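You operate a simulated robot arm through the tools that you are given. There is no shell and no other tool.

The job below is to be done with a simulated robot arm. You get a single attempt, and the scene is never put back.

TASK
The valve is weeping: stop the pump, shut the valve and mop up the puddle.
Fine: run switch first; use the green pad and drop it in the red tray. What is to be rubbed or washed off counts as gone when no trace of it is left.

It is judged by the outcome, as a careful person would: the job done as asked, and still so three seconds after it is handed in. It fails if anything else is knocked over, pushed out of place, dropped, spilled or broken.

THE ROBOT
A 7-joint arm with a two-finger parallel gripper, fixed in place. Base frame: the origin is on the floor under the middle of its stand, x ahead of it, y to its left, z up; the work surface is at about z = 0.72. Units: m, degrees, N and s.
With the tool pointing down near the work surface it reaches from about 0.42 to 0.9 m from the base axis. Its first joint turns from -115.0 to 115.0 degrees. Payload 3.91 kg.
The tool frame sits at the grasp point between the pads (the TCP): z along the fingers, y along the line on which they close. The tips reach 0.03 m beyond it. Largest opening 0.11 m; finger width 0.02, thickness 0.01; the body of the gripper, 0.048 by 0.112 m, starts 0.055 m behind the TCP.
Orientation is told as [roll, pitch, yaw] about the base's x, y, z axes, in that order, counted from this pose: with the fingers straight down and closing along the base's y, the tool's x points along the base's -x, its y along +y and its z along -z.

THE INTERFACE
- The arm moves only by the tool send_rows. Its argument "increments" is a list of rows, each a list of 7 numbers: the shift along the base's x, y, z in units of 300 mm (1.0 is 300 mm), then the turn, a rotation vector about the base's x, y, z in units of 120 degrees (1.0 is 120 degrees), then the gripper command, from -1 (shut) to 1 (fully open), values between in proportion. In form: [[dx, dy, dz, rx, ry, rz, claw], ...]. A call has 1 to 20 rows; each row is the pose to reach, as a shift and turn from the pose commanded when the call began. A call with a number of a shift or a turn outside -1 to 1 is refused whole. A row lasts 0.2 s, in which the tool goes at most 0.05 m and 8.6 degrees; a call with a longer step from one row to the next is refused whole, and so is a gripper value outside its range. Where a pose cannot be reached the arm comes as near as it can. A force on the tool above 40 N (or 10 N above the force at the start of the call, whichever is more), or a blocked arm, ends the call early, and 0.2 s more pass. The fingers move at their own pace (about 0.153 m/s each) and stop on an object; they squeeze with about 42 N. The grip force told is the motor's: it shows also when the fingers shut on nothing. Time passes only in rows, and 0.2 s behind the last, so rows that repeat a pose let the fingers close. The reply holds the time, the measured pose of the TCP, the force on the tool along the base axes, the opening and the grip force, in the units named above and with some noise, with the torque about the TCP (base axes, N m) and any sound that the robot's microphone picked up, and new pictures: "show" is both (left out), scene, wrist or none.
- Cameras (640 x 400 px; columns grow to the right, rows downward): "scene" is fixed at [0.3973, 0.6463, 1.4634]; the picture's right is [-0.90, -0.43, 0.00], its down [-0.28, 0.58, -0.77] and it looks along [0.33, -0.69, -0.64] (base axes); focal length 340 px, centre (320, 200). "wrist" rides on the gripper at [0.072, 0.017, -0.103] in the tool frame; the picture's right is [-0.23, 0.97, 0.00], its down [-0.76, -0.18, -0.62] and it looks along [-0.61, -0.14, 0.78] (tool axes); focal length 222 px, centre (320, 200). There is no depth. A picture from a camera that has moved, and an enlarged one, comes with that camera's place and axes in the base frame and with its lens. The place of the scene camera against the robot may be out by one fixed shift of up to 0.025 m in any direction.
- move_column(by): slides the trunk up (or, below 0, down) by that many m; the arm rides with it, the base frame stays. It gives what a move gives, with no picture.
- close_up(camera, box): a new picture of the part [left, top, right, bottom] of that camera's present view, enlarged. The clock stands still meanwhile.
- job_done(): hands the job in; it is judged then, once.

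Places have to be worked out from the pictures, the camera data and where the tool is seen. Open the gripper and draw the arm clear of the work before you hand the job in, unless the task says otherwise.

The tools are called after ">>>" as name(argument=value, ...) on one line, values as JSON. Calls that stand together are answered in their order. send_rows: Moves the arm, as the interface text tells. Its arguments: {"type":"object","properties":{"increments":{"type":"array","items":{"type":"array","items":{"type":"number"}}},"show":{"type":"string","enum":["both","scene","wrist","none"]}},"required":["increments"]} The other tools are called the same way: move_column (by) moves the trunk up or down; close_up (camera, box) takes an enlarged picture of a part of a camera's view; job_done () hands the job in.

At the start:

```text
time_s: 0.0
eef_pos: [0.556, 0.0199, 1.1447]
tool_rot: [0.1, 0.0, 0.0]
wrist_force: [-0.1, -0.7, -0.3]
moment: [0.02, 0.0, 0.02]
finger_gap: 0.11
grip_force: 0.1
trunk travel left (down, up): [-0.725, 0.265]
```

scene: 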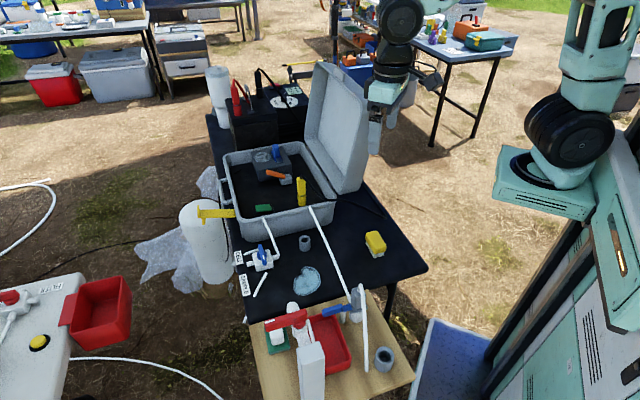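
wrist: 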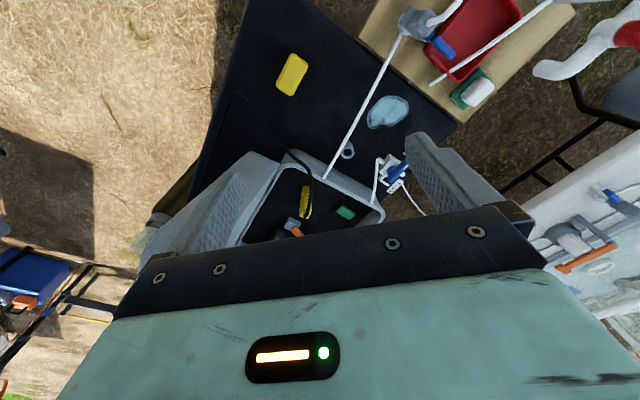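

I'll start by looking closely at the scene: the case, the valves, the puddle, the pads and the trays.

>>> close_up(camera="scene", box=[200, 120, 360, 220])

>>> close_up(camera="scene", box=[220, 210, 380, 310])

>>> close_up(camera="scene", box=[240, 280, 420, 400])

>>> close_up(camera="wrist", box=[200, 0, 640, 275])

```text
4.00 times, centred on (280, 170) of scene
camera zoom: at [0.3973, 0.6463, 1.4634], right [-0.9, -0.43, 0.0], down [-0.28, 0.58, -0.77], along [0.33, -0.69, -0.64], focal length 1362 px, centre (480, 320)
```

zoom: 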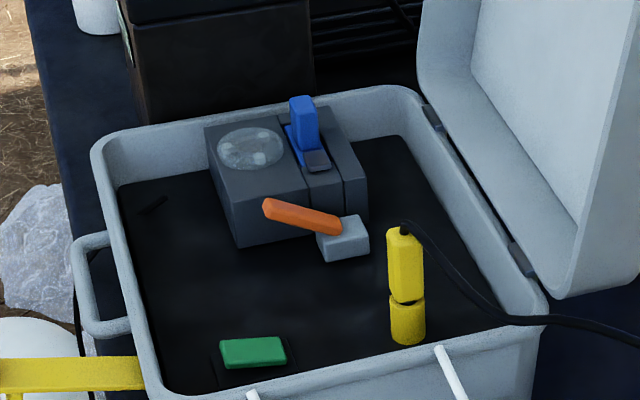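

```text
4.00 times, centred on (300, 260) of scene
camera zoom: at [0.3973, 0.6463, 1.4634], right [-0.9, -0.43, 0.0], down [-0.28, 0.58, -0.77], along [0.33, -0.69, -0.64], focal length 1362 px, centre (400, -40)
```

zoom: 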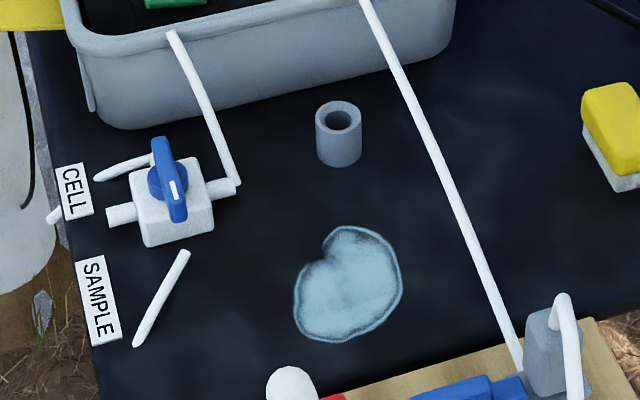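

```text
3.33 times, centred on (330, 340) of scene
camera zoom: at [0.3973, 0.6463, 1.4634], right [-0.9, -0.43, 0.0], down [-0.28, 0.58, -0.77], along [0.33, -0.69, -0.64], focal length 1135 px, centre (287, -267)
```

zoom: 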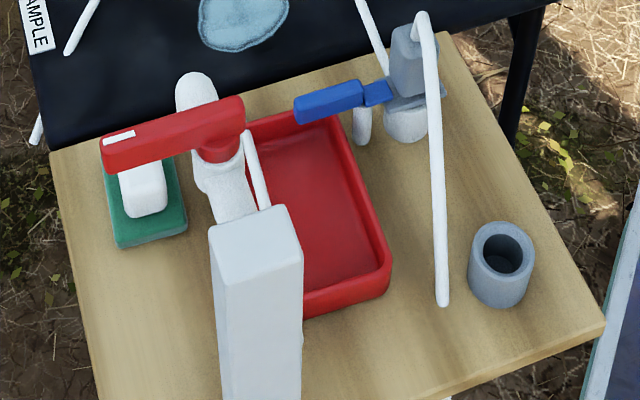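

```text
1.45 times, centred on (420, 138) of wrist
camera zoom: at [0.4827, 0.038, 1.2501], right [0.23, 0.97, 0.0], down [0.76, -0.18, 0.62], along [0.61, -0.14, -0.78], focal length 323 px, centre (174, 291)
```

zoom: 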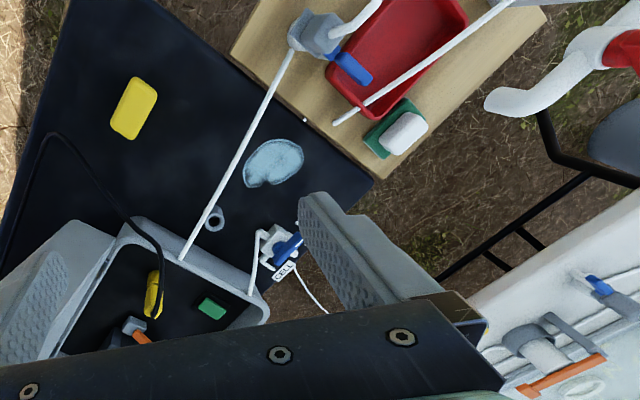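

The puddle looks to be near (0.67, 0.16) on the black table, but there are several valves and candidate switches. I'll look closer at the remaining areas before touching anything.

>>> close_up(camera="scene", box=[0, 260, 160, 360])

>>> close_up(camera="scene", box=[190, 60, 350, 160])

>>> close_up(camera="scene", box=[240, 130, 320, 180])

>>> close_up(camera="wrist", box=[360, 0, 640, 175])

>>> close_up(camera="wrist", box=[240, 140, 440, 265])

>>> close_up(camera="wrist", box=[480, 150, 640, 300])

```text
4.00 times, centred on (80, 310) of scene
camera zoom: at [0.3973, 0.6463, 1.4634], right [-0.9, -0.43, 0.0], down [-0.28, 0.58, -0.77], along [0.33, -0.69, -0.64], focal length 1362 px, centre (1280, -240)
```

zoom: 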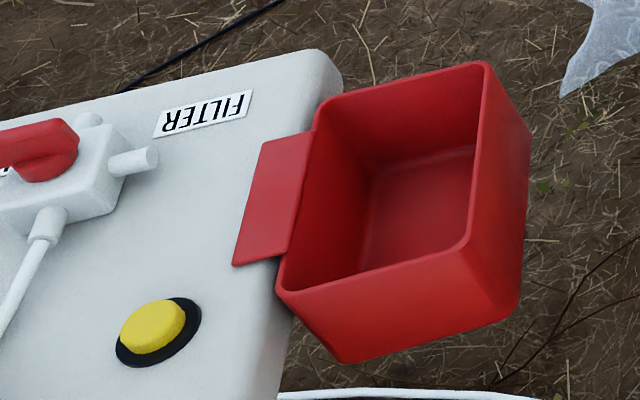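

```text
4.00 times, centred on (270, 110) of scene
camera zoom: at [0.3973, 0.6463, 1.4634], right [-0.9, -0.43, 0.0], down [-0.28, 0.58, -0.77], along [0.33, -0.69, -0.64], focal length 1362 px, centre (520, 560)
```

zoom: 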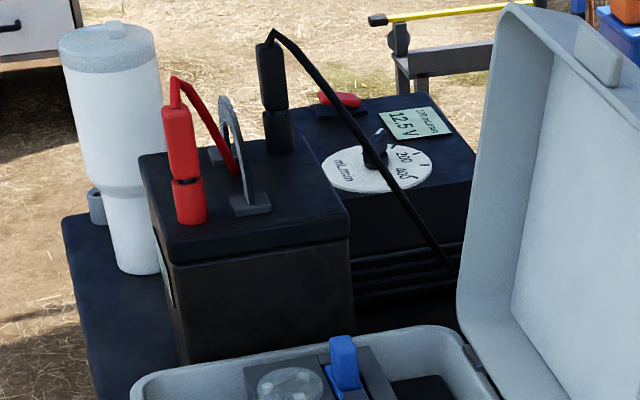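

```text
8.00 times, centred on (280, 155) of scene
camera zoom: at [0.3973, 0.6463, 1.4634], right [-0.9, -0.43, 0.0], down [-0.28, 0.58, -0.77], along [0.33, -0.69, -0.64], focal length 2723 px, centre (640, 560)
```

zoom: 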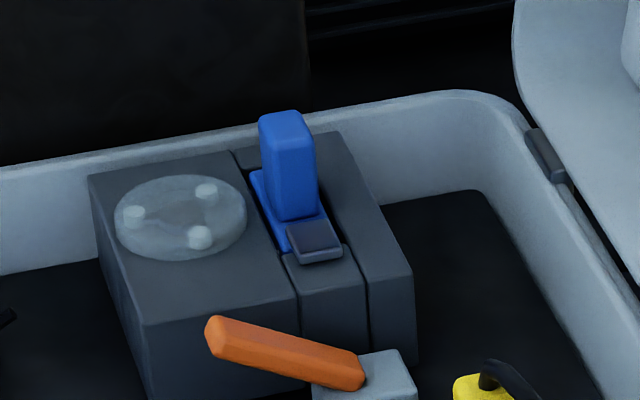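

```text
2.29 times, centred on (500, 88) of wrist
camera zoom: at [0.4827, 0.038, 1.2501], right [0.23, 0.97, 0.0], down [0.76, -0.18, 0.62], along [0.61, -0.14, -0.78], focal length 508 px, centre (-91, 457)
```

zoom: 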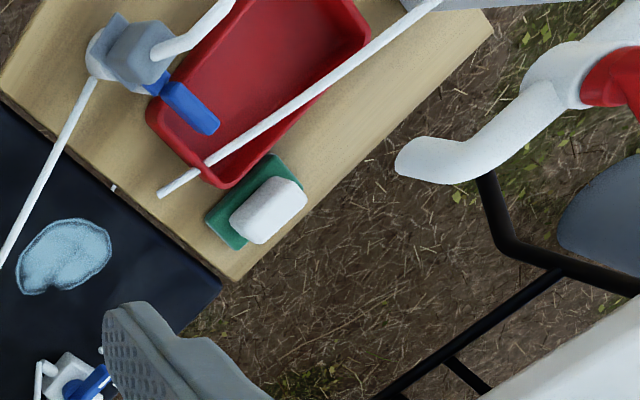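

```text
3.20 times, centred on (340, 202) of wrist
camera zoom: at [0.4827, 0.038, 1.2501], right [0.23, 0.97, 0.0], down [0.76, -0.18, 0.62], along [0.61, -0.14, -0.78], focal length 711 px, centre (256, 192)
```

zoom: 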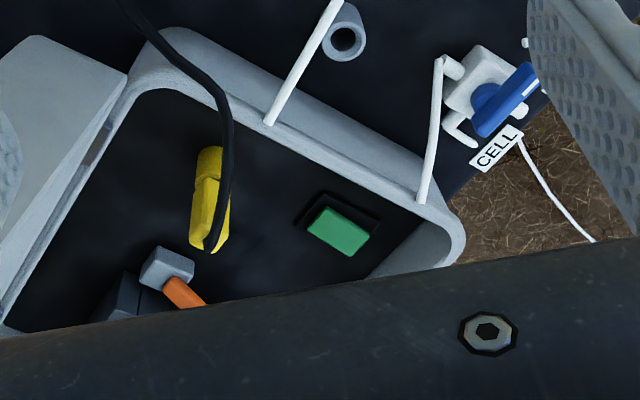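

```text
2.67 times, centred on (560, 225) of wrist
camera zoom: at [0.4827, 0.038, 1.2501], right [0.23, 0.97, 0.0], down [0.76, -0.18, 0.62], along [0.61, -0.14, -0.78], focal length 592 px, centre (-320, 133)
```

zoom: 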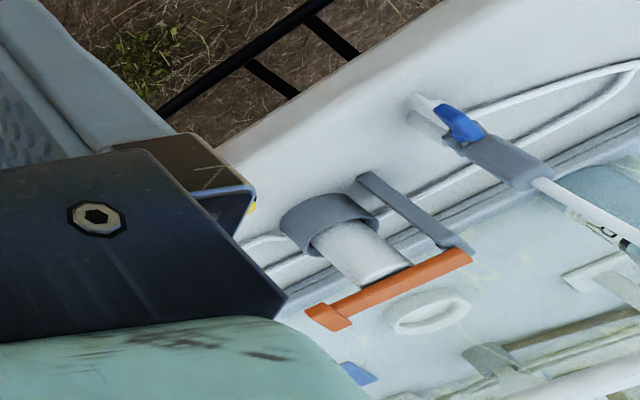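

There's a lot here: a pump case with a green rocker, an orange lever and a blue lever; a CELL/SAMPLE valve; a blue-lever valve on the board; the green pad; and a red tray. I'll move the wrist camera forward, staying high and clear of the lid, to see the case and valves better.

>>> send_rows(increments=[[0.15, 0, 0, 0, 0, 0, 1], [0.3, 0, 0, 0, 0, 0, 1], [0.45, 0, 0, 0, 0, 0, 1], [0.5, 0, 0, 0, 0, 0, 1]], show="both")

```text
time_s: 1.0
eef_pos: [0.7042, 0.0217, 1.1443]
tool_rot: [0.0, 0.0, 0.0]
wrist_force: [0.2, 0.0, 0.2]
moment: [-0.04, 0.0, -0.02]
finger_gap: 0.11
grip_force: 0.1
trunk travel left (down, up): [-0.725, 0.265]
camera wrist: at [0.6317, 0.0386, 1.2485], right [0.23, 0.97, 0.0], down [0.76, -0.18, 0.62], along [0.61, -0.14, -0.78], focal length 222 px, centre (320, 200)
```

scene: 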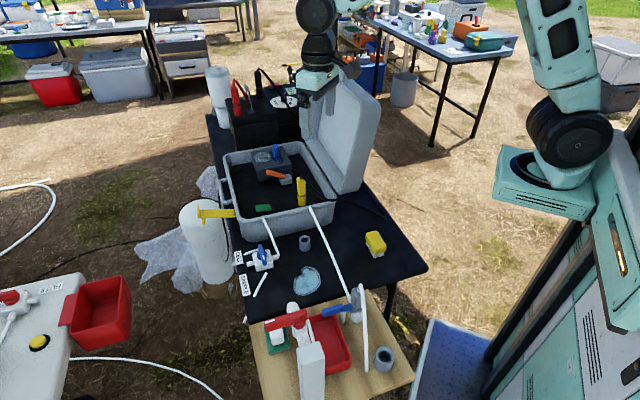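
wrist: 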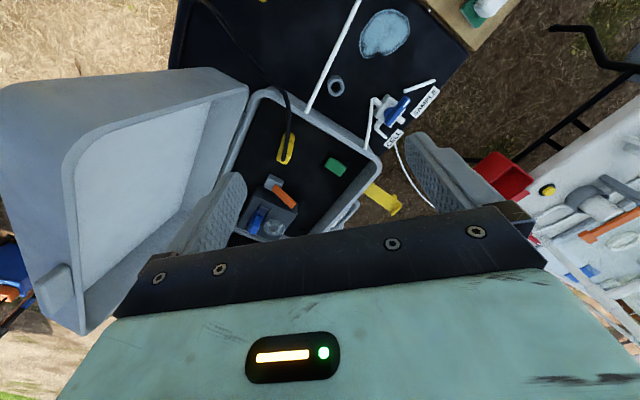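

>>> close_up(camera="wrist", box=[200, 100, 400, 225])

>>> close_up(camera="wrist", box=[320, 0, 480, 200])

>>> close_up(camera="wrist", box=[460, 100, 640, 220])

```text
3.20 times, centred on (300, 162) of wrist
camera zoom: at [0.6317, 0.0386, 1.2485], right [0.23, 0.97, 0.0], down [0.76, -0.18, 0.62], along [0.61, -0.14, -0.78], focal length 711 px, centre (384, 320)
```

zoom: 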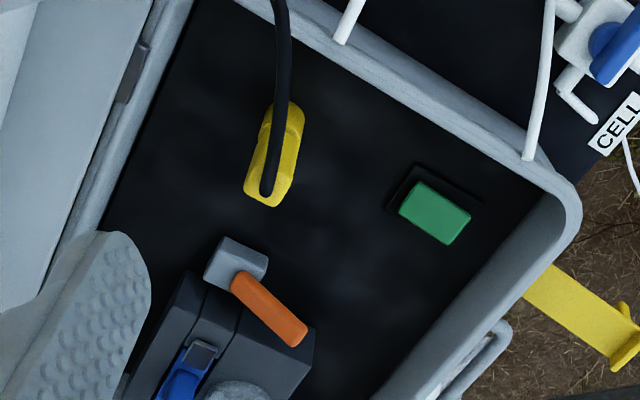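

```text
2.00 times, centred on (400, 100) of wrist
camera zoom: at [0.6317, 0.0386, 1.2485], right [0.23, 0.97, 0.0], down [0.76, -0.18, 0.62], along [0.61, -0.14, -0.78], focal length 444 px, centre (160, 400)
```

zoom: 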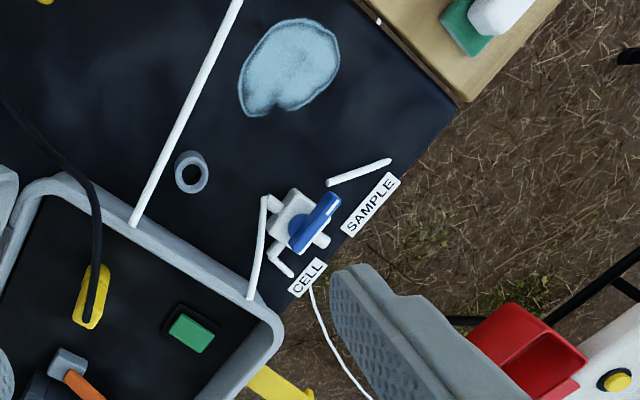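

```text
3.33 times, centred on (550, 160) of wrist
camera zoom: at [0.6317, 0.0386, 1.2485], right [0.23, 0.97, 0.0], down [0.76, -0.18, 0.62], along [0.61, -0.14, -0.78], focal length 740 px, centre (-447, 333)
```

zoom: 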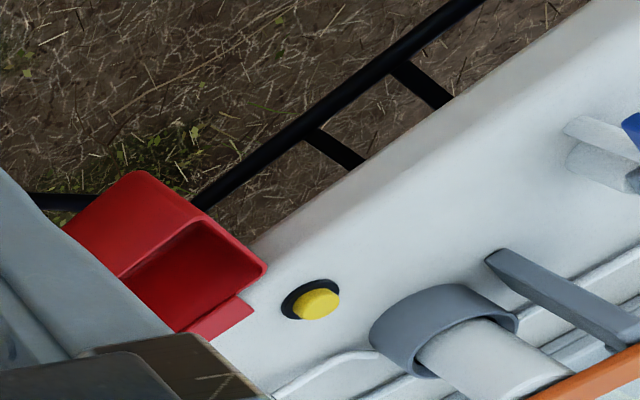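

The green rocker in its black bezel in the case floor is near (0.89, 0.02, 0.79). It looks like the likely run switch. Now I'll back off to look at the board with the blue-lever valve, the pad and the tray.

>>> send_rows(increments=[[-0.14, 0.055, 0, 0, 0, 0, 1], [-0.28, 0.11, 0, 0, 0, 0, 1], [-0.42, 0.165, 0, 0, 0, 0, 1], [-0.56, 0.22, 0, 0, 0, 0, 1], [-0.7, 0.275, 0, 0, 0, 0, 1], [-0.82, 0.33, 0, 0, 0, 0, 1], [-0.82, 0.33, 0, 0, 0, 0, 1]], show="both")

```text
time_s: 2.6
eef_pos: [0.4583, 0.1196, 1.1467]
tool_rot: [0.0, 0.0, 0.0]
wrist_force: [-0.1, 0.3, -1.1]
moment: [0.0, 0.02, -0.02]
finger_gap: 0.1099
grip_force: 0.1
trunk travel left (down, up): [-0.725, 0.265]
camera wrist: at [0.3859, 0.1374, 1.2506], right [0.23, 0.97, 0.0], down [0.76, -0.18, 0.62], along [0.61, -0.14, -0.78], focal length 222 px, centre (320, 200)
```

scene: 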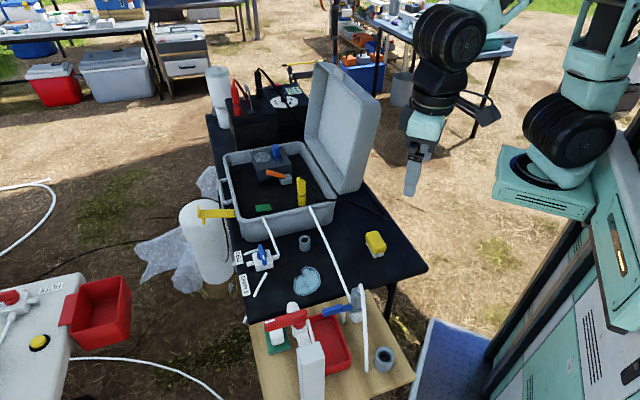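
wrist: 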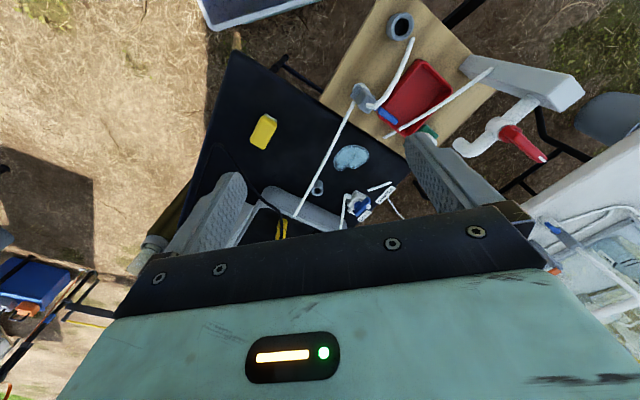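

>>> close_up(camera="wrist", box=[320, 0, 480, 110])

>>> close_up(camera="wrist", box=[320, 60, 440, 160])

>>> close_up(camera="wrist", box=[440, 40, 600, 180])

>>> close_up(camera="scene", box=[310, 270, 400, 330])

>>> close_up(camera="scene", box=[220, 230, 340, 310])

```text
3.64 times, centred on (400, 55) of wrist
camera zoom: at [0.3859, 0.1374, 1.2506], right [0.23, 0.97, 0.0], down [0.76, -0.18, 0.62], along [0.61, -0.14, -0.78], focal length 808 px, centre (29, 727)
```

zoom: 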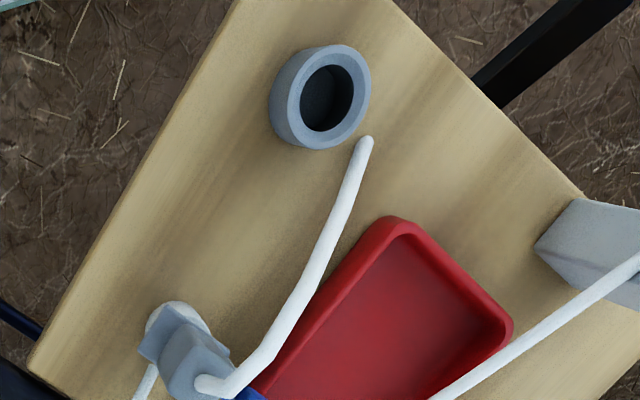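

```text
4.00 times, centred on (380, 110) of wrist
camera zoom: at [0.3859, 0.1374, 1.2506], right [0.23, 0.97, 0.0], down [0.76, -0.18, 0.62], along [0.61, -0.14, -0.78], focal length 888 px, centre (80, 560)
```

zoom: 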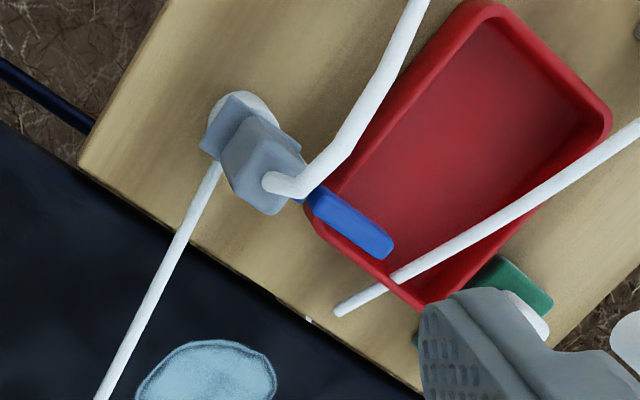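

```text
2.86 times, centred on (520, 110) of wrist
camera zoom: at [0.3859, 0.1374, 1.2506], right [0.23, 0.97, 0.0], down [0.76, -0.18, 0.62], along [0.61, -0.14, -0.78], focal length 635 px, centre (-251, 457)
```

zoom: 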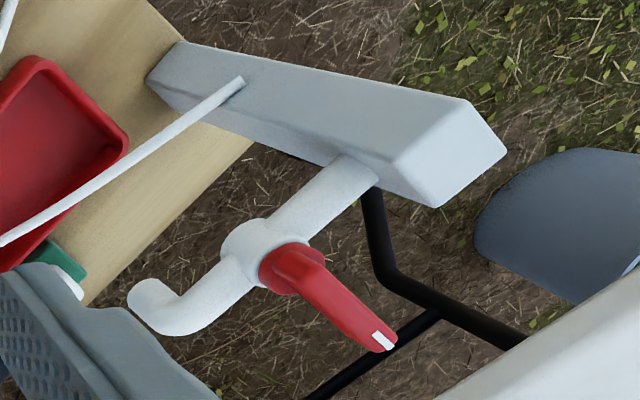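

```text
6.67 times, centred on (355, 300) of scene
camera zoom: at [0.3973, 0.6463, 1.4634], right [-0.9, -0.43, 0.0], down [-0.28, 0.58, -0.77], along [0.33, -0.69, -0.64], focal length 2270 px, centre (87, -467)
```

zoom: 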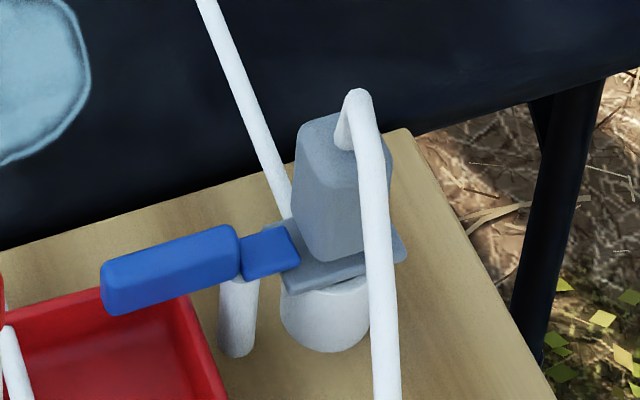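

```text
5.00 times, centred on (280, 270) of scene
camera zoom: at [0.3973, 0.6463, 1.4634], right [-0.9, -0.43, 0.0], down [-0.28, 0.58, -0.77], along [0.33, -0.69, -0.64], focal length 1702 px, centre (520, -150)
```

zoom: 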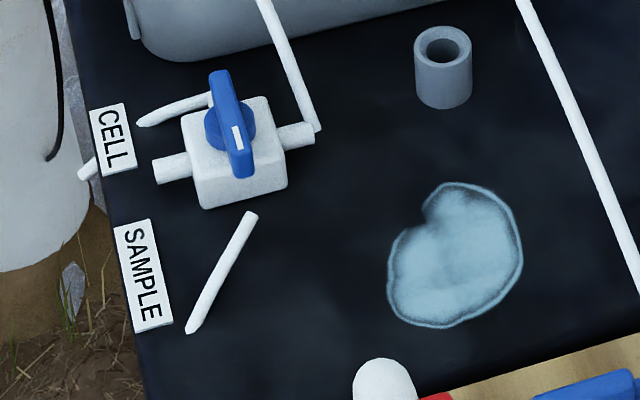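

Candidates for the valve are the CELL/SAMPLE three-way valve, the blue-lever valve on the board, and a red-lever tap on a post. I'll bring the wrist camera down over the three-way valve and puddle to look for signs of leaking.

>>> send_rows(increments=[[0.115, -0.01, -0.094, 0, 0, 0, 1], [0.23, -0.02, -0.187, 0, 0, 0, 1], [0.345, -0.03, -0.28, 0, 0, 0, 1], [0.46, -0.04, -0.374, 0, 0, 0, 1], [0.575, -0.05, -0.467, 0, 0, 0, 1], [0.69, -0.06, -0.56, 0, 0, 0, 1], [0.8, -0.065, -0.65, 0, 0, 0, 1], [0.8, -0.065, -0.65, 0, 0, 0, 1]], show="both")

```text
time_s: 4.4
eef_pos: [0.7003, 0.1012, 0.9495]
tool_rot: [0.0, 0.1, 0.0]
wrist_force: [0.3, 0.2, 0.5]
moment: [0.0, -0.03, 0.01]
finger_gap: 0.1102
grip_force: 0.0
trunk travel left (down, up): [-0.725, 0.265]
camera wrist: at [0.6277, 0.12, 1.0539], right [0.23, 0.97, 0.0], down [0.76, -0.18, 0.62], along [0.61, -0.14, -0.78], focal length 222 px, centre (320, 200)
```

scene: 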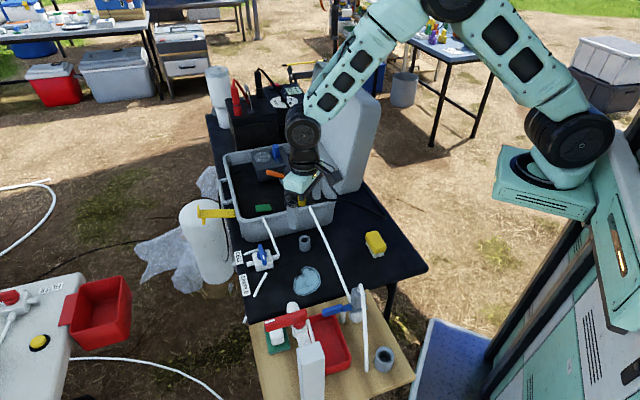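
wrist: 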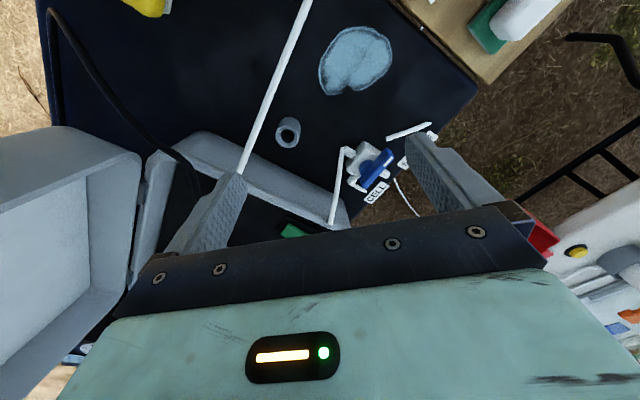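

>>> close_up(camera="wrist", box=[310, 90, 450, 220])

>>> close_up(camera="wrist", box=[290, 0, 550, 140])

```text
3.08 times, centred on (380, 155) of wrist
camera zoom: at [0.6277, 0.12, 1.0539], right [0.23, 0.97, 0.0], down [0.76, -0.18, 0.62], along [0.61, -0.14, -0.78], focal length 684 px, centre (135, 338)
```

zoom: 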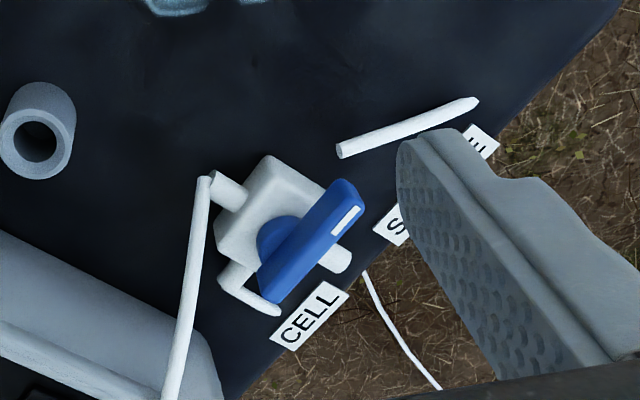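

```text
2.46 times, centred on (420, 70) of wrist
camera zoom: at [0.6277, 0.12, 1.0539], right [0.23, 0.97, 0.0], down [0.76, -0.18, 0.62], along [0.61, -0.14, -0.78], focal length 547 px, centre (74, 520)
```

zoom: 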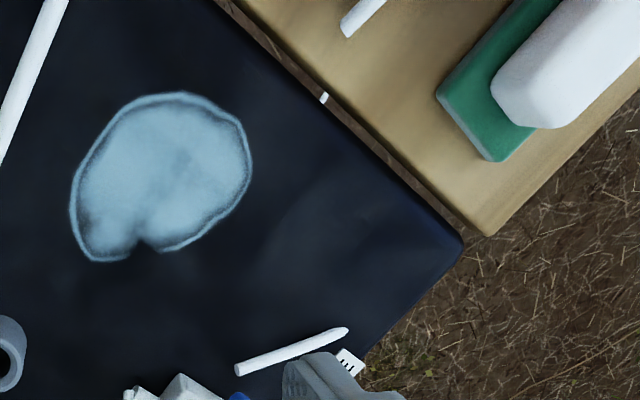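

The three-way valve shows no obvious drip, and its white mark points toward SAMPLE. Next I'll inspect the blue-lever valve on the board from closer.

>>> send_rows(increments=[[-0.14, 0.03, 0.03, 0, 0, 0, 1], [-0.28, 0.06, 0.06, 0, 0, 0, 1], [-0.42, 0.09, 0.09, 0, 0, 0, 1], [-0.56, 0.12, 0.12, 0, 0, 0, 1], [-0.7, 0.15, 0.15, 0, 0, 0, 1], [-0.8, 0.17, 0.17, 0, 0, 0, 1], [-0.8, 0.17, 0.17, 0, 0, 0, 1]], show="both")

```text
time_s: 6.0
eef_pos: [0.457, 0.1531, 1.002]
tool_rot: [-0.1, 0.0, -0.1]
wrist_force: [-0.3, 0.0, 1.0]
moment: [-0.01, 0.0, -0.02]
finger_gap: 0.11
grip_force: 0.1
trunk travel left (down, up): [-0.725, 0.265]
camera wrist: at [0.384, 0.1714, 1.106], right [0.23, 0.97, 0.0], down [0.76, -0.18, 0.62], along [0.61, -0.14, -0.78], focal length 222 px, centre (320, 200)
```

scene: 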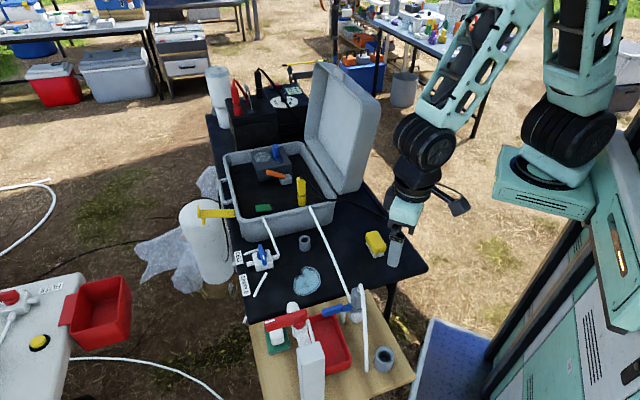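
wrist: 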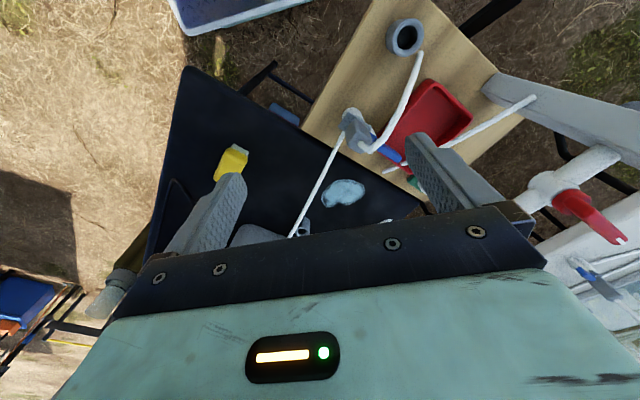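

>>> close_up(camera="wrist", box=[320, 10, 480, 200])

>>> close_up(camera="wrist", box=[480, 60, 640, 260])

>>> close_up(camera="scene", box=[240, 130, 320, 180])

>>> close_up(camera="scene", box=[260, 60, 340, 120])

```text
2.11 times, centred on (400, 105) of wrist
camera zoom: at [0.384, 0.1714, 1.106], right [0.23, 0.97, 0.0], down [0.76, -0.18, 0.62], along [0.61, -0.14, -0.78], focal length 468 px, centre (152, 400)
```

zoom: 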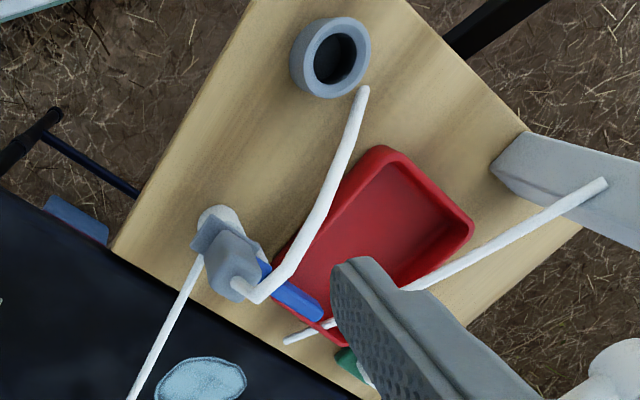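

```text
2.00 times, centred on (560, 160) of wrist
camera zoom: at [0.384, 0.1714, 1.106], right [0.23, 0.97, 0.0], down [0.76, -0.18, 0.62], along [0.61, -0.14, -0.78], focal length 444 px, centre (-160, 280)
```

zoom: 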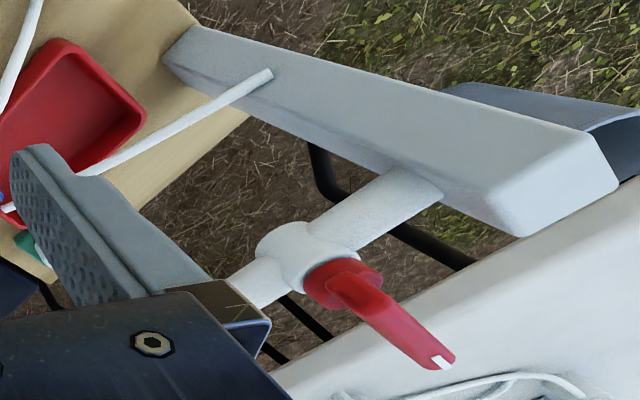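

```text
8.00 times, centred on (280, 155) of scene
camera zoom: at [0.3973, 0.6463, 1.4634], right [-0.9, -0.43, 0.0], down [-0.28, 0.58, -0.77], along [0.33, -0.69, -0.64], focal length 2723 px, centre (640, 560)
```

zoom: 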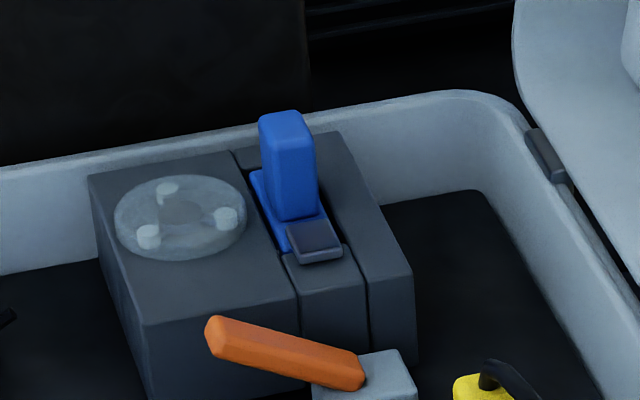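

```text
6.67 times, centred on (300, 90) of scene
camera zoom: at [0.3973, 0.6463, 1.4634], right [-0.9, -0.43, 0.0], down [-0.28, 0.58, -0.77], along [0.33, -0.69, -0.64], focal length 2270 px, centre (453, 933)
```

zoom: 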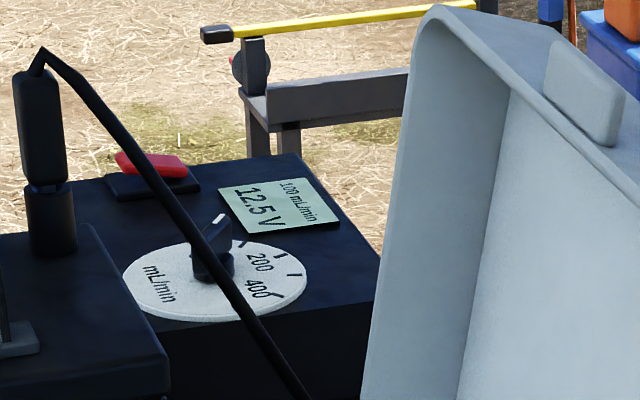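

The rotor in the pump has turned between pictures, so the pump is running, and I can use it to confirm the stop later. The red tap's lever is already perpendicular to its pipe. I'll turn the camera to look across the board at the blue-lever valve from the side.

>>> send_rows(increments=[[0.007, -0.0615, -0.016, 0, 0, 0.068, 1], [0.014, -0.123, -0.032, 0, 0, 0.136, 1], [0.021, -0.185, -0.047, 0, 0, 0.204, 1], [0.028, -0.246, -0.063, 0, 0, 0.272, 1], [0.035, -0.308, -0.079, 0, 0, 0.34, 1], [0.042, -0.369, -0.094, 0, 0, 0.408, 1], [0.049, -0.431, -0.11, 0, 0, 0.476, 1], [0.056, -0.492, -0.126, 0, 0, 0.544, 1], [0.063, -0.554, -0.142, 0, 0, 0.612, 1], [0.07, -0.615, -0.157, 0, 0, 0.68, 1], [0.077, -0.677, -0.173, 0, 0, 0.75, 1], [0.077, -0.677, -0.173, 0, 0, 0.75, 1]], show="wrist")

```text
time_s: 8.6
eef_pos: [0.492, -0.0495, 0.9515]
tool_rot: [0.1, 0.0, 90.2]
wrist_force: [1.0, 0.1, -0.4]
moment: [0.02, -0.01, 0.0]
finger_gap: 0.11
grip_force: 0.1
out of reach, approached as far as the arm can: row 10, 11, 12
trunk travel left (down, up): [-0.725, 0.265]
camera wrist: at [0.4762, -0.1206, 1.0562], right [-0.97, 0.23, 0.0], down [0.18, 0.76, 0.62], along [0.14, 0.61, -0.78], focal length 222 px, centre (320, 200)
```

wrist: 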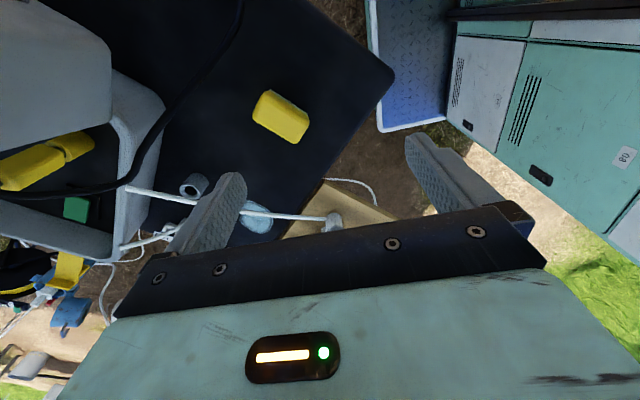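

Now I'll tilt the tool so the camera looks more level across the board.

>>> send_rows(increments=[[0.02, 0, 0, 0.065, 0, 0, 1], [0.03, 0, 0, 0.13, 0, 0, 1], [0.03, 0, 0, 0.195, 0, 0, 1], [0.03, 0, 0, 0.26, 0, 0, 1], [0.03, 0, 0, 0.26, 0, 0, 1]], show="wrist")

```text
time_s: 9.8
eef_pos: [0.5024, -0.0493, 0.9514]
tool_rot: [-0.1, -31.4, 90.0]
wrist_force: [-0.5, -0.4, 0.1]
moment: [-0.01, -0.04, 0.02]
finger_gap: 0.1101
grip_force: 0.0
trunk travel left (down, up): [-0.725, 0.265]
camera wrist: at [0.4848, -0.1635, 1.0024], right [-0.97, 0.19, 0.12], down [0.18, 0.33, 0.93], along [0.14, 0.92, -0.35], focal length 222 px, centre (320, 200)
```

wrist: 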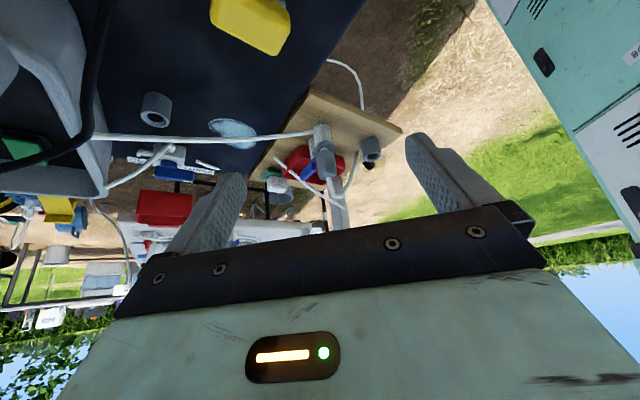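

>>> close_up(camera="wrist", box=[240, 100, 400, 200])

>>> close_up(camera="wrist", box=[100, 100, 260, 200])

>>> close_up(camera="wrist", box=[290, 110, 370, 190])

```text
4.00 times, centred on (320, 150) of wrist
camera zoom: at [0.4848, -0.1635, 1.0024], right [-0.97, 0.19, 0.12], down [0.18, 0.33, 0.93], along [0.14, 0.92, -0.35], focal length 888 px, centre (320, 400)
```

zoom: 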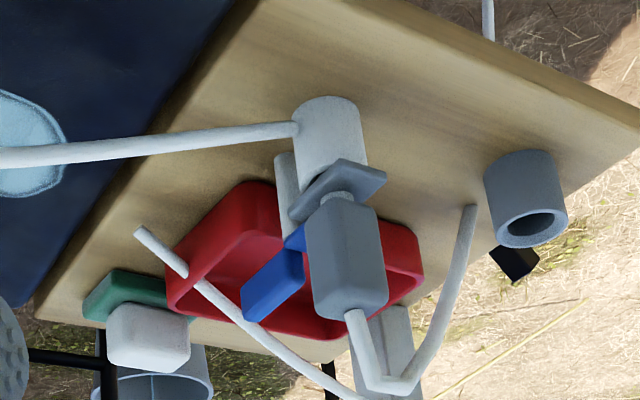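

```text
4.00 times, centred on (180, 150) of wrist
camera zoom: at [0.4848, -0.1635, 1.0024], right [-0.97, 0.19, 0.12], down [0.18, 0.33, 0.93], along [0.14, 0.92, -0.35], focal length 888 px, centre (880, 400)
```

zoom: 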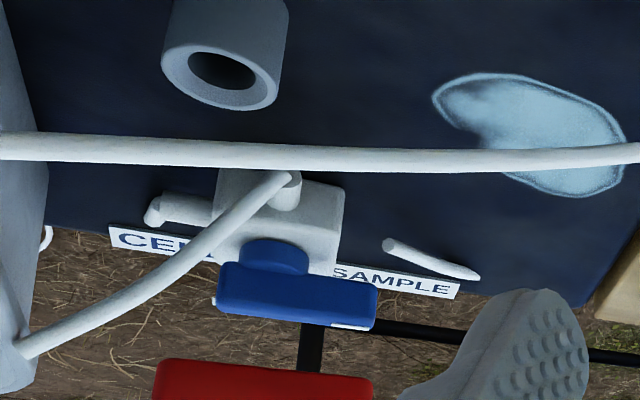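

```text
5.00 times, centred on (330, 150) of wrist
camera zoom: at [0.4848, -0.1635, 1.0024], right [-0.97, 0.19, 0.12], down [0.18, 0.33, 0.93], along [0.14, 0.92, -0.35], focal length 1111 px, centre (270, 450)
```

zoom: 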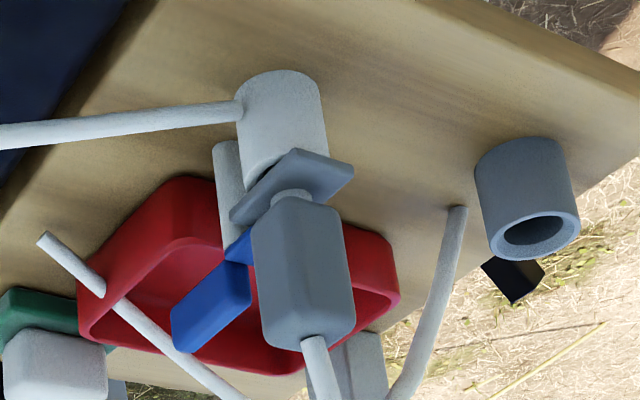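

Looking across, the blue-lever unit sits on the wooden board, while the three-way valve stands on the same black table as the puddle, just beside it. I'll straighten the tool and get a close top view of the three-way valve.

>>> send_rows(increments=[[0, 0.03, 0.03, -0.065, 0, 0, 1], [0, 0.06, 0.06, -0.13, 0, 0, 1], [0, 0.1, 0.08, -0.195, 0, 0, 1], [0, 0.13, 0.1, -0.26, 0, 0, 1]], show="none")

>>> send_rows(increments=[[0.08, 0.06, 0, 0, 0, -0.068, 1], [0.16, 0.12, 0, 0, 0, -0.136, 1], [0.24, 0.18, 0, 0, 0, -0.204, 1], [0.32, 0.24, -0.0, 0, 0, -0.272, 1], [0.4, 0.3, -0.02, 0, 0, -0.34, 1], [0.48, 0.36, -0.05, 0, 0, -0.408, 1], [0.56, 0.42, -0.08, 0, 0, -0.476, 1], [0.64, 0.48, -0.11, 0, 0, -0.544, 1], [0.72, 0.54, -0.14, 0, 0, -0.612, 1], [0.8, 0.58, -0.17, 0, 0, -0.68, 1], [0.9, 0.6, -0.2, 0, 0, -0.75, 1], [0.95, 0.61, -0.21, 0, 0, -0.75, 1], [0.95, 0.61, -0.21, 0, 0, -0.75, 1]], show="both")

```text
time_s: 10.8
eef_pos: [0.5022, -0.0105, 0.9809]
tool_rot: [0.0, 0.2, 89.7]
wrist_force: [-0.6, -0.4, 0.1]
moment: [0.04, 0.03, 0.02]
finger_gap: 0.11
grip_force: 0.1
trunk travel left (down, up): [-0.725, 0.265]
```

```text
time_s: 13.6
eef_pos: [0.7857, 0.1742, 0.9184]
tool_rot: [-0.1, 0.1, -0.1]
wrist_force: [-0.9, 0.6, -0.1]
moment: [-0.04, 0.0, 0.01]
finger_gap: 0.1098
grip_force: 0.1
trunk travel left (down, up): [-0.725, 0.265]
camera wrist: at [0.7139, 0.1914, 1.0239], right [0.23, 0.97, 0.0], down [0.76, -0.18, 0.62], along [0.61, -0.14, -0.78], focal length 222 px, centre (320, 200)
```

scene: 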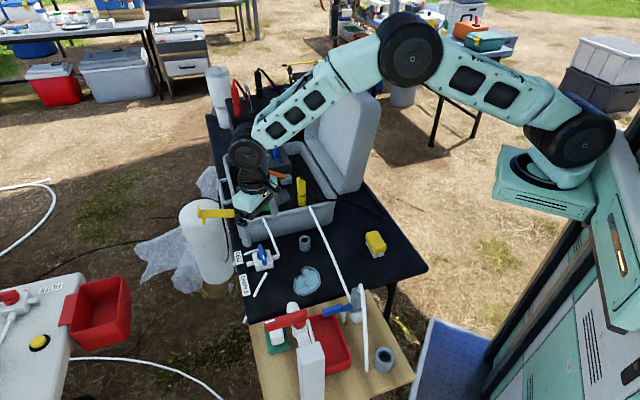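
wrist: 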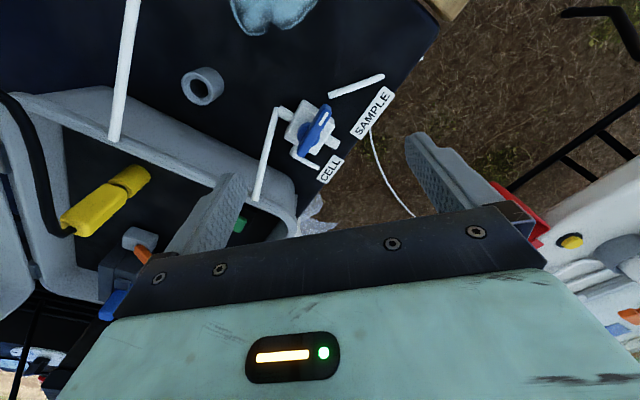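

>>> close_up(camera="wrist", box=[240, 70, 400, 190])

>>> close_up(camera="wrist", box=[280, 90, 350, 170])

>>> close_up(camera="wrist", box=[40, 140, 260, 300])

```text
3.33 times, centred on (320, 130) of wrist
camera zoom: at [0.7139, 0.1914, 1.0239], right [0.23, 0.97, 0.0], down [0.76, -0.18, 0.62], along [0.61, -0.14, -0.78], focal length 740 px, centre (320, 433)
```

zoom: 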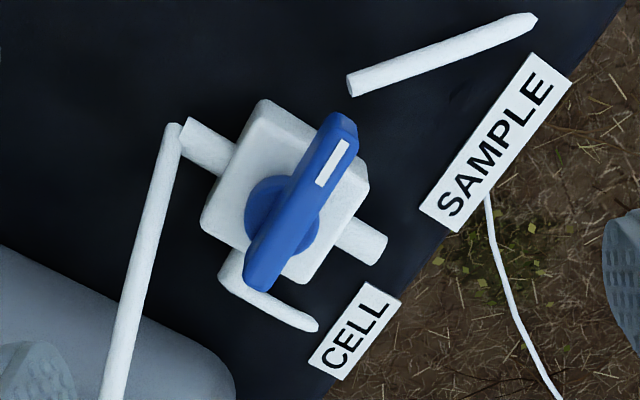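

```text
5.00 times, centred on (315, 130) of wrist
camera zoom: at [0.7139, 0.1914, 1.0239], right [0.23, 0.97, 0.0], down [0.76, -0.18, 0.62], along [0.61, -0.14, -0.78], focal length 1111 px, centre (345, 550)
```

zoom: 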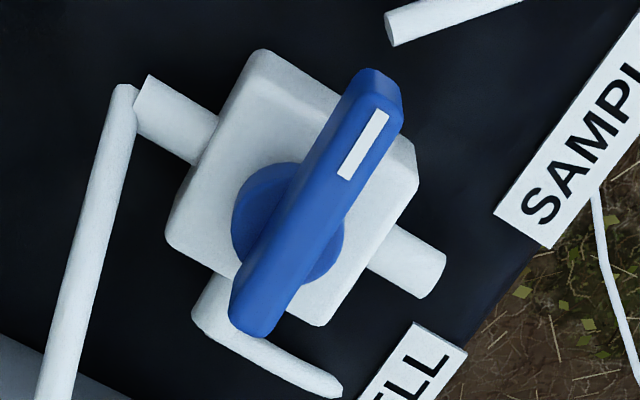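

```text
2.50 times, centred on (150, 220) of wrist
camera zoom: at [0.7139, 0.1914, 1.0239], right [0.23, 0.97, 0.0], down [0.76, -0.18, 0.62], along [0.61, -0.14, -0.78], focal length 555 px, centre (745, 150)
```

zoom: 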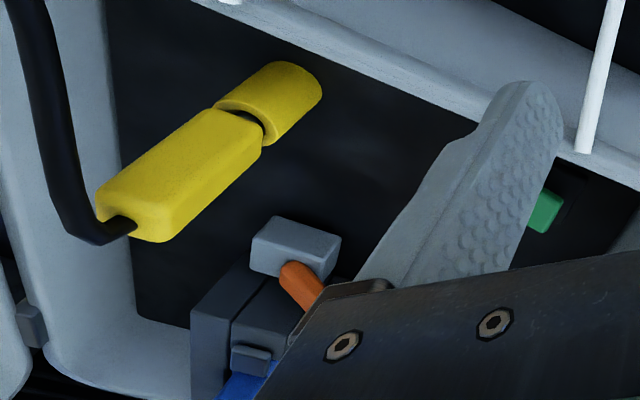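

Let me zoom further into the scene view of the three-way valve, to see its SAMPLE-side port.

>>> close_up(camera="scene", box=[240, 235, 290, 275])

>>> close_up(camera="scene", box=[245, 195, 280, 220])

>>> close_up(camera="scene", box=[320, 280, 380, 330])

>>> close_up(camera="scene", box=[250, 290, 330, 350])

```text
10.00 times, centred on (265, 255) of scene
camera zoom: at [0.3973, 0.6463, 1.4634], right [-0.9, -0.43, 0.0], down [-0.28, 0.58, -0.77], along [0.33, -0.69, -0.64], focal length 3404 px, centre (870, -350)
```

zoom: 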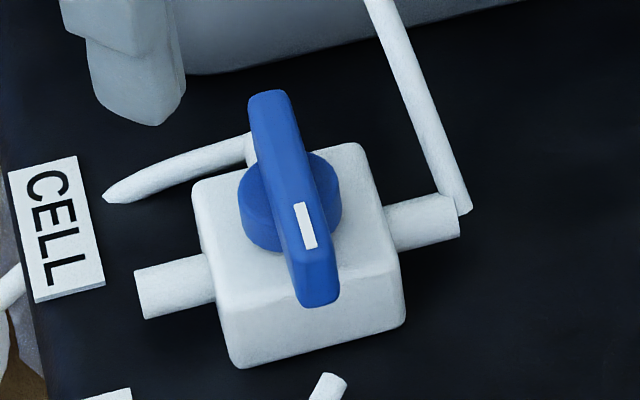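

```text
16.00 times, centred on (262, 208) of scene
camera zoom: at [0.3973, 0.6463, 1.4634], right [-0.9, -0.43, 0.0], down [-0.28, 0.58, -0.77], along [0.33, -0.69, -0.64], focal length 5447 px, centre (1240, 80)
```

zoom: 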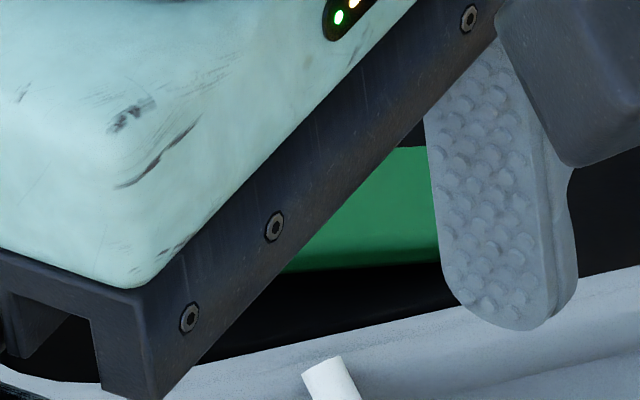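

```text
8.00 times, centred on (350, 305) of scene
camera zoom: at [0.3973, 0.6463, 1.4634], right [-0.9, -0.43, 0.0], down [-0.28, 0.58, -0.77], along [0.33, -0.69, -0.64], focal length 2723 px, centre (80, -640)
```

zoom: 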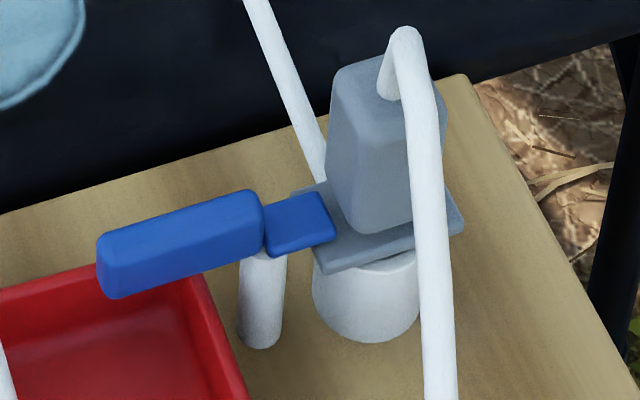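

```text
6.67 times, centred on (290, 320) of scene
camera zoom: at [0.3973, 0.6463, 1.4634], right [-0.9, -0.43, 0.0], down [-0.28, 0.58, -0.77], along [0.33, -0.69, -0.64], focal length 2270 px, centre (520, -600)
```

zoom: 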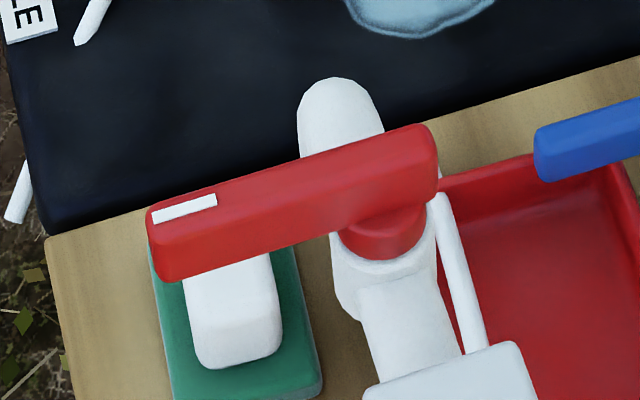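

The pump state and the puddle may change over time, so I'll repeat the same puddle close-up I took at the start to see whether it has grown and from which side.

>>> close_up(camera="scene", box=[220, 210, 380, 310])

>>> close_up(camera="scene", box=[280, 255, 330, 300])

>>> close_up(camera="wrist", box=[200, 0, 460, 90])

```text
4.00 times, centred on (300, 260) of scene
camera zoom: at [0.3973, 0.6463, 1.4634], right [-0.9, -0.43, 0.0], down [-0.28, 0.58, -0.77], along [0.33, -0.69, -0.64], focal length 1362 px, centre (400, -40)
```

zoom: 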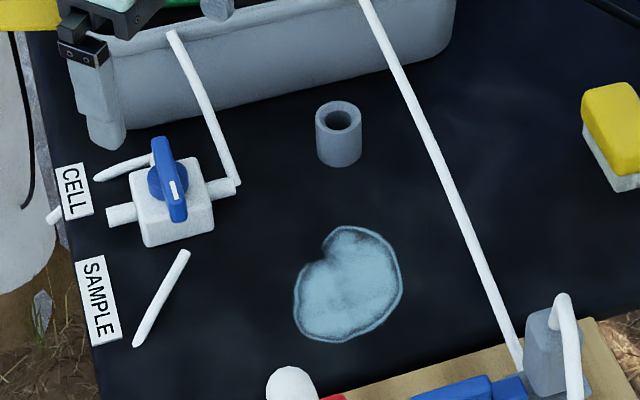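

```text
8.89 times, centred on (305, 278) of scene
camera zoom: at [0.3973, 0.6463, 1.4634], right [-0.9, -0.43, 0.0], down [-0.28, 0.58, -0.77], along [0.33, -0.69, -0.64], focal length 3026 px, centre (453, -489)
```

zoom: 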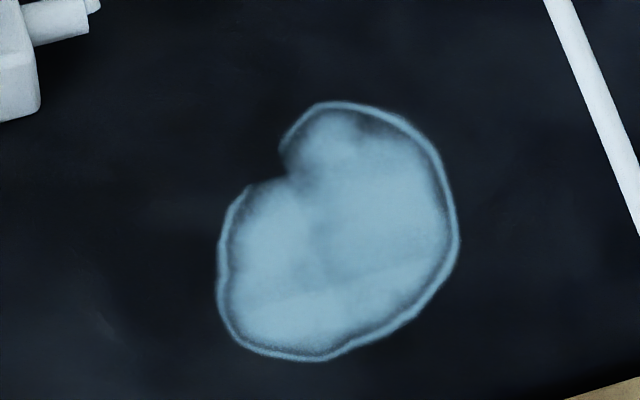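

```text
2.46 times, centred on (330, 45) of wrist
camera zoom: at [0.7139, 0.1914, 1.0239], right [0.23, 0.97, 0.0], down [0.76, -0.18, 0.62], along [0.61, -0.14, -0.78], focal length 547 px, centre (295, 582)
```

zoom: 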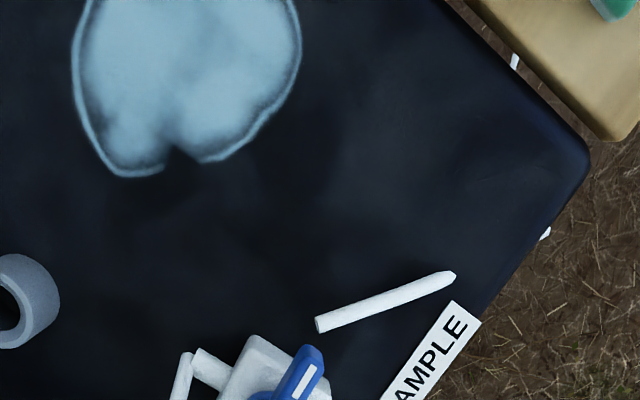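

The puddle isn't growing, and nothing else gives the source away yet. The run switch comes first anyway, so I'll move above the green rocker and inspect it.

>>> send_rows(increments=[[0.0, -0.05, 0.12, 0, 0, 0, 1], [0.08, -0.17, 0.12, 0, 0, 0, 1], [0.16, -0.29, 0.12, 0, 0, 0, 1], [0.25, -0.41, 0.12, 0, 0, 0, 1], [0.33, -0.52, 0.12, 0, 0, 0, 1], [0.33, -0.52, 0.12, 0, 0, 0, 1]], show="both")

```text
time_s: 15.0
eef_pos: [0.8854, 0.016, 0.9559]
tool_rot: [0.0, 0.0, 0.0]
wrist_force: [0.7, 0.2, -0.2]
moment: [0.0, 0.01, 0.03]
finger_gap: 0.11
grip_force: 0.1
trunk travel left (down, up): [-0.725, 0.265]
camera wrist: at [0.8133, 0.0341, 1.0592], right [0.23, 0.97, 0.0], down [0.76, -0.18, 0.62], along [0.61, -0.14, -0.78], focal length 222 px, centre (320, 200)
```

scene: 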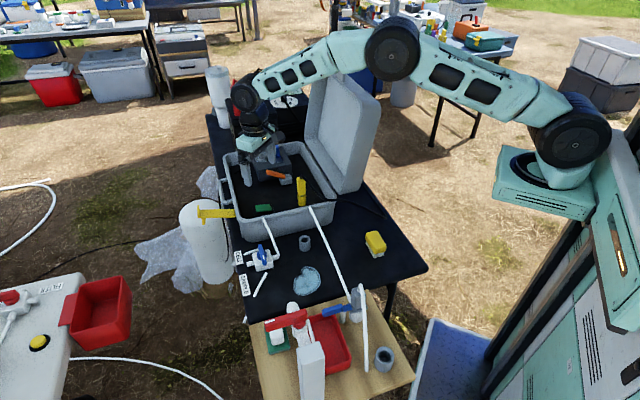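
wrist: 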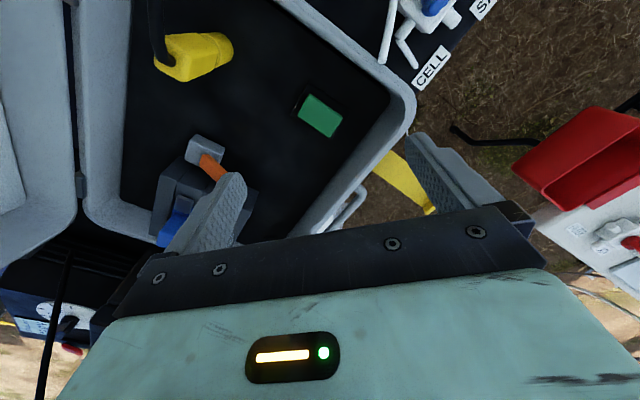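

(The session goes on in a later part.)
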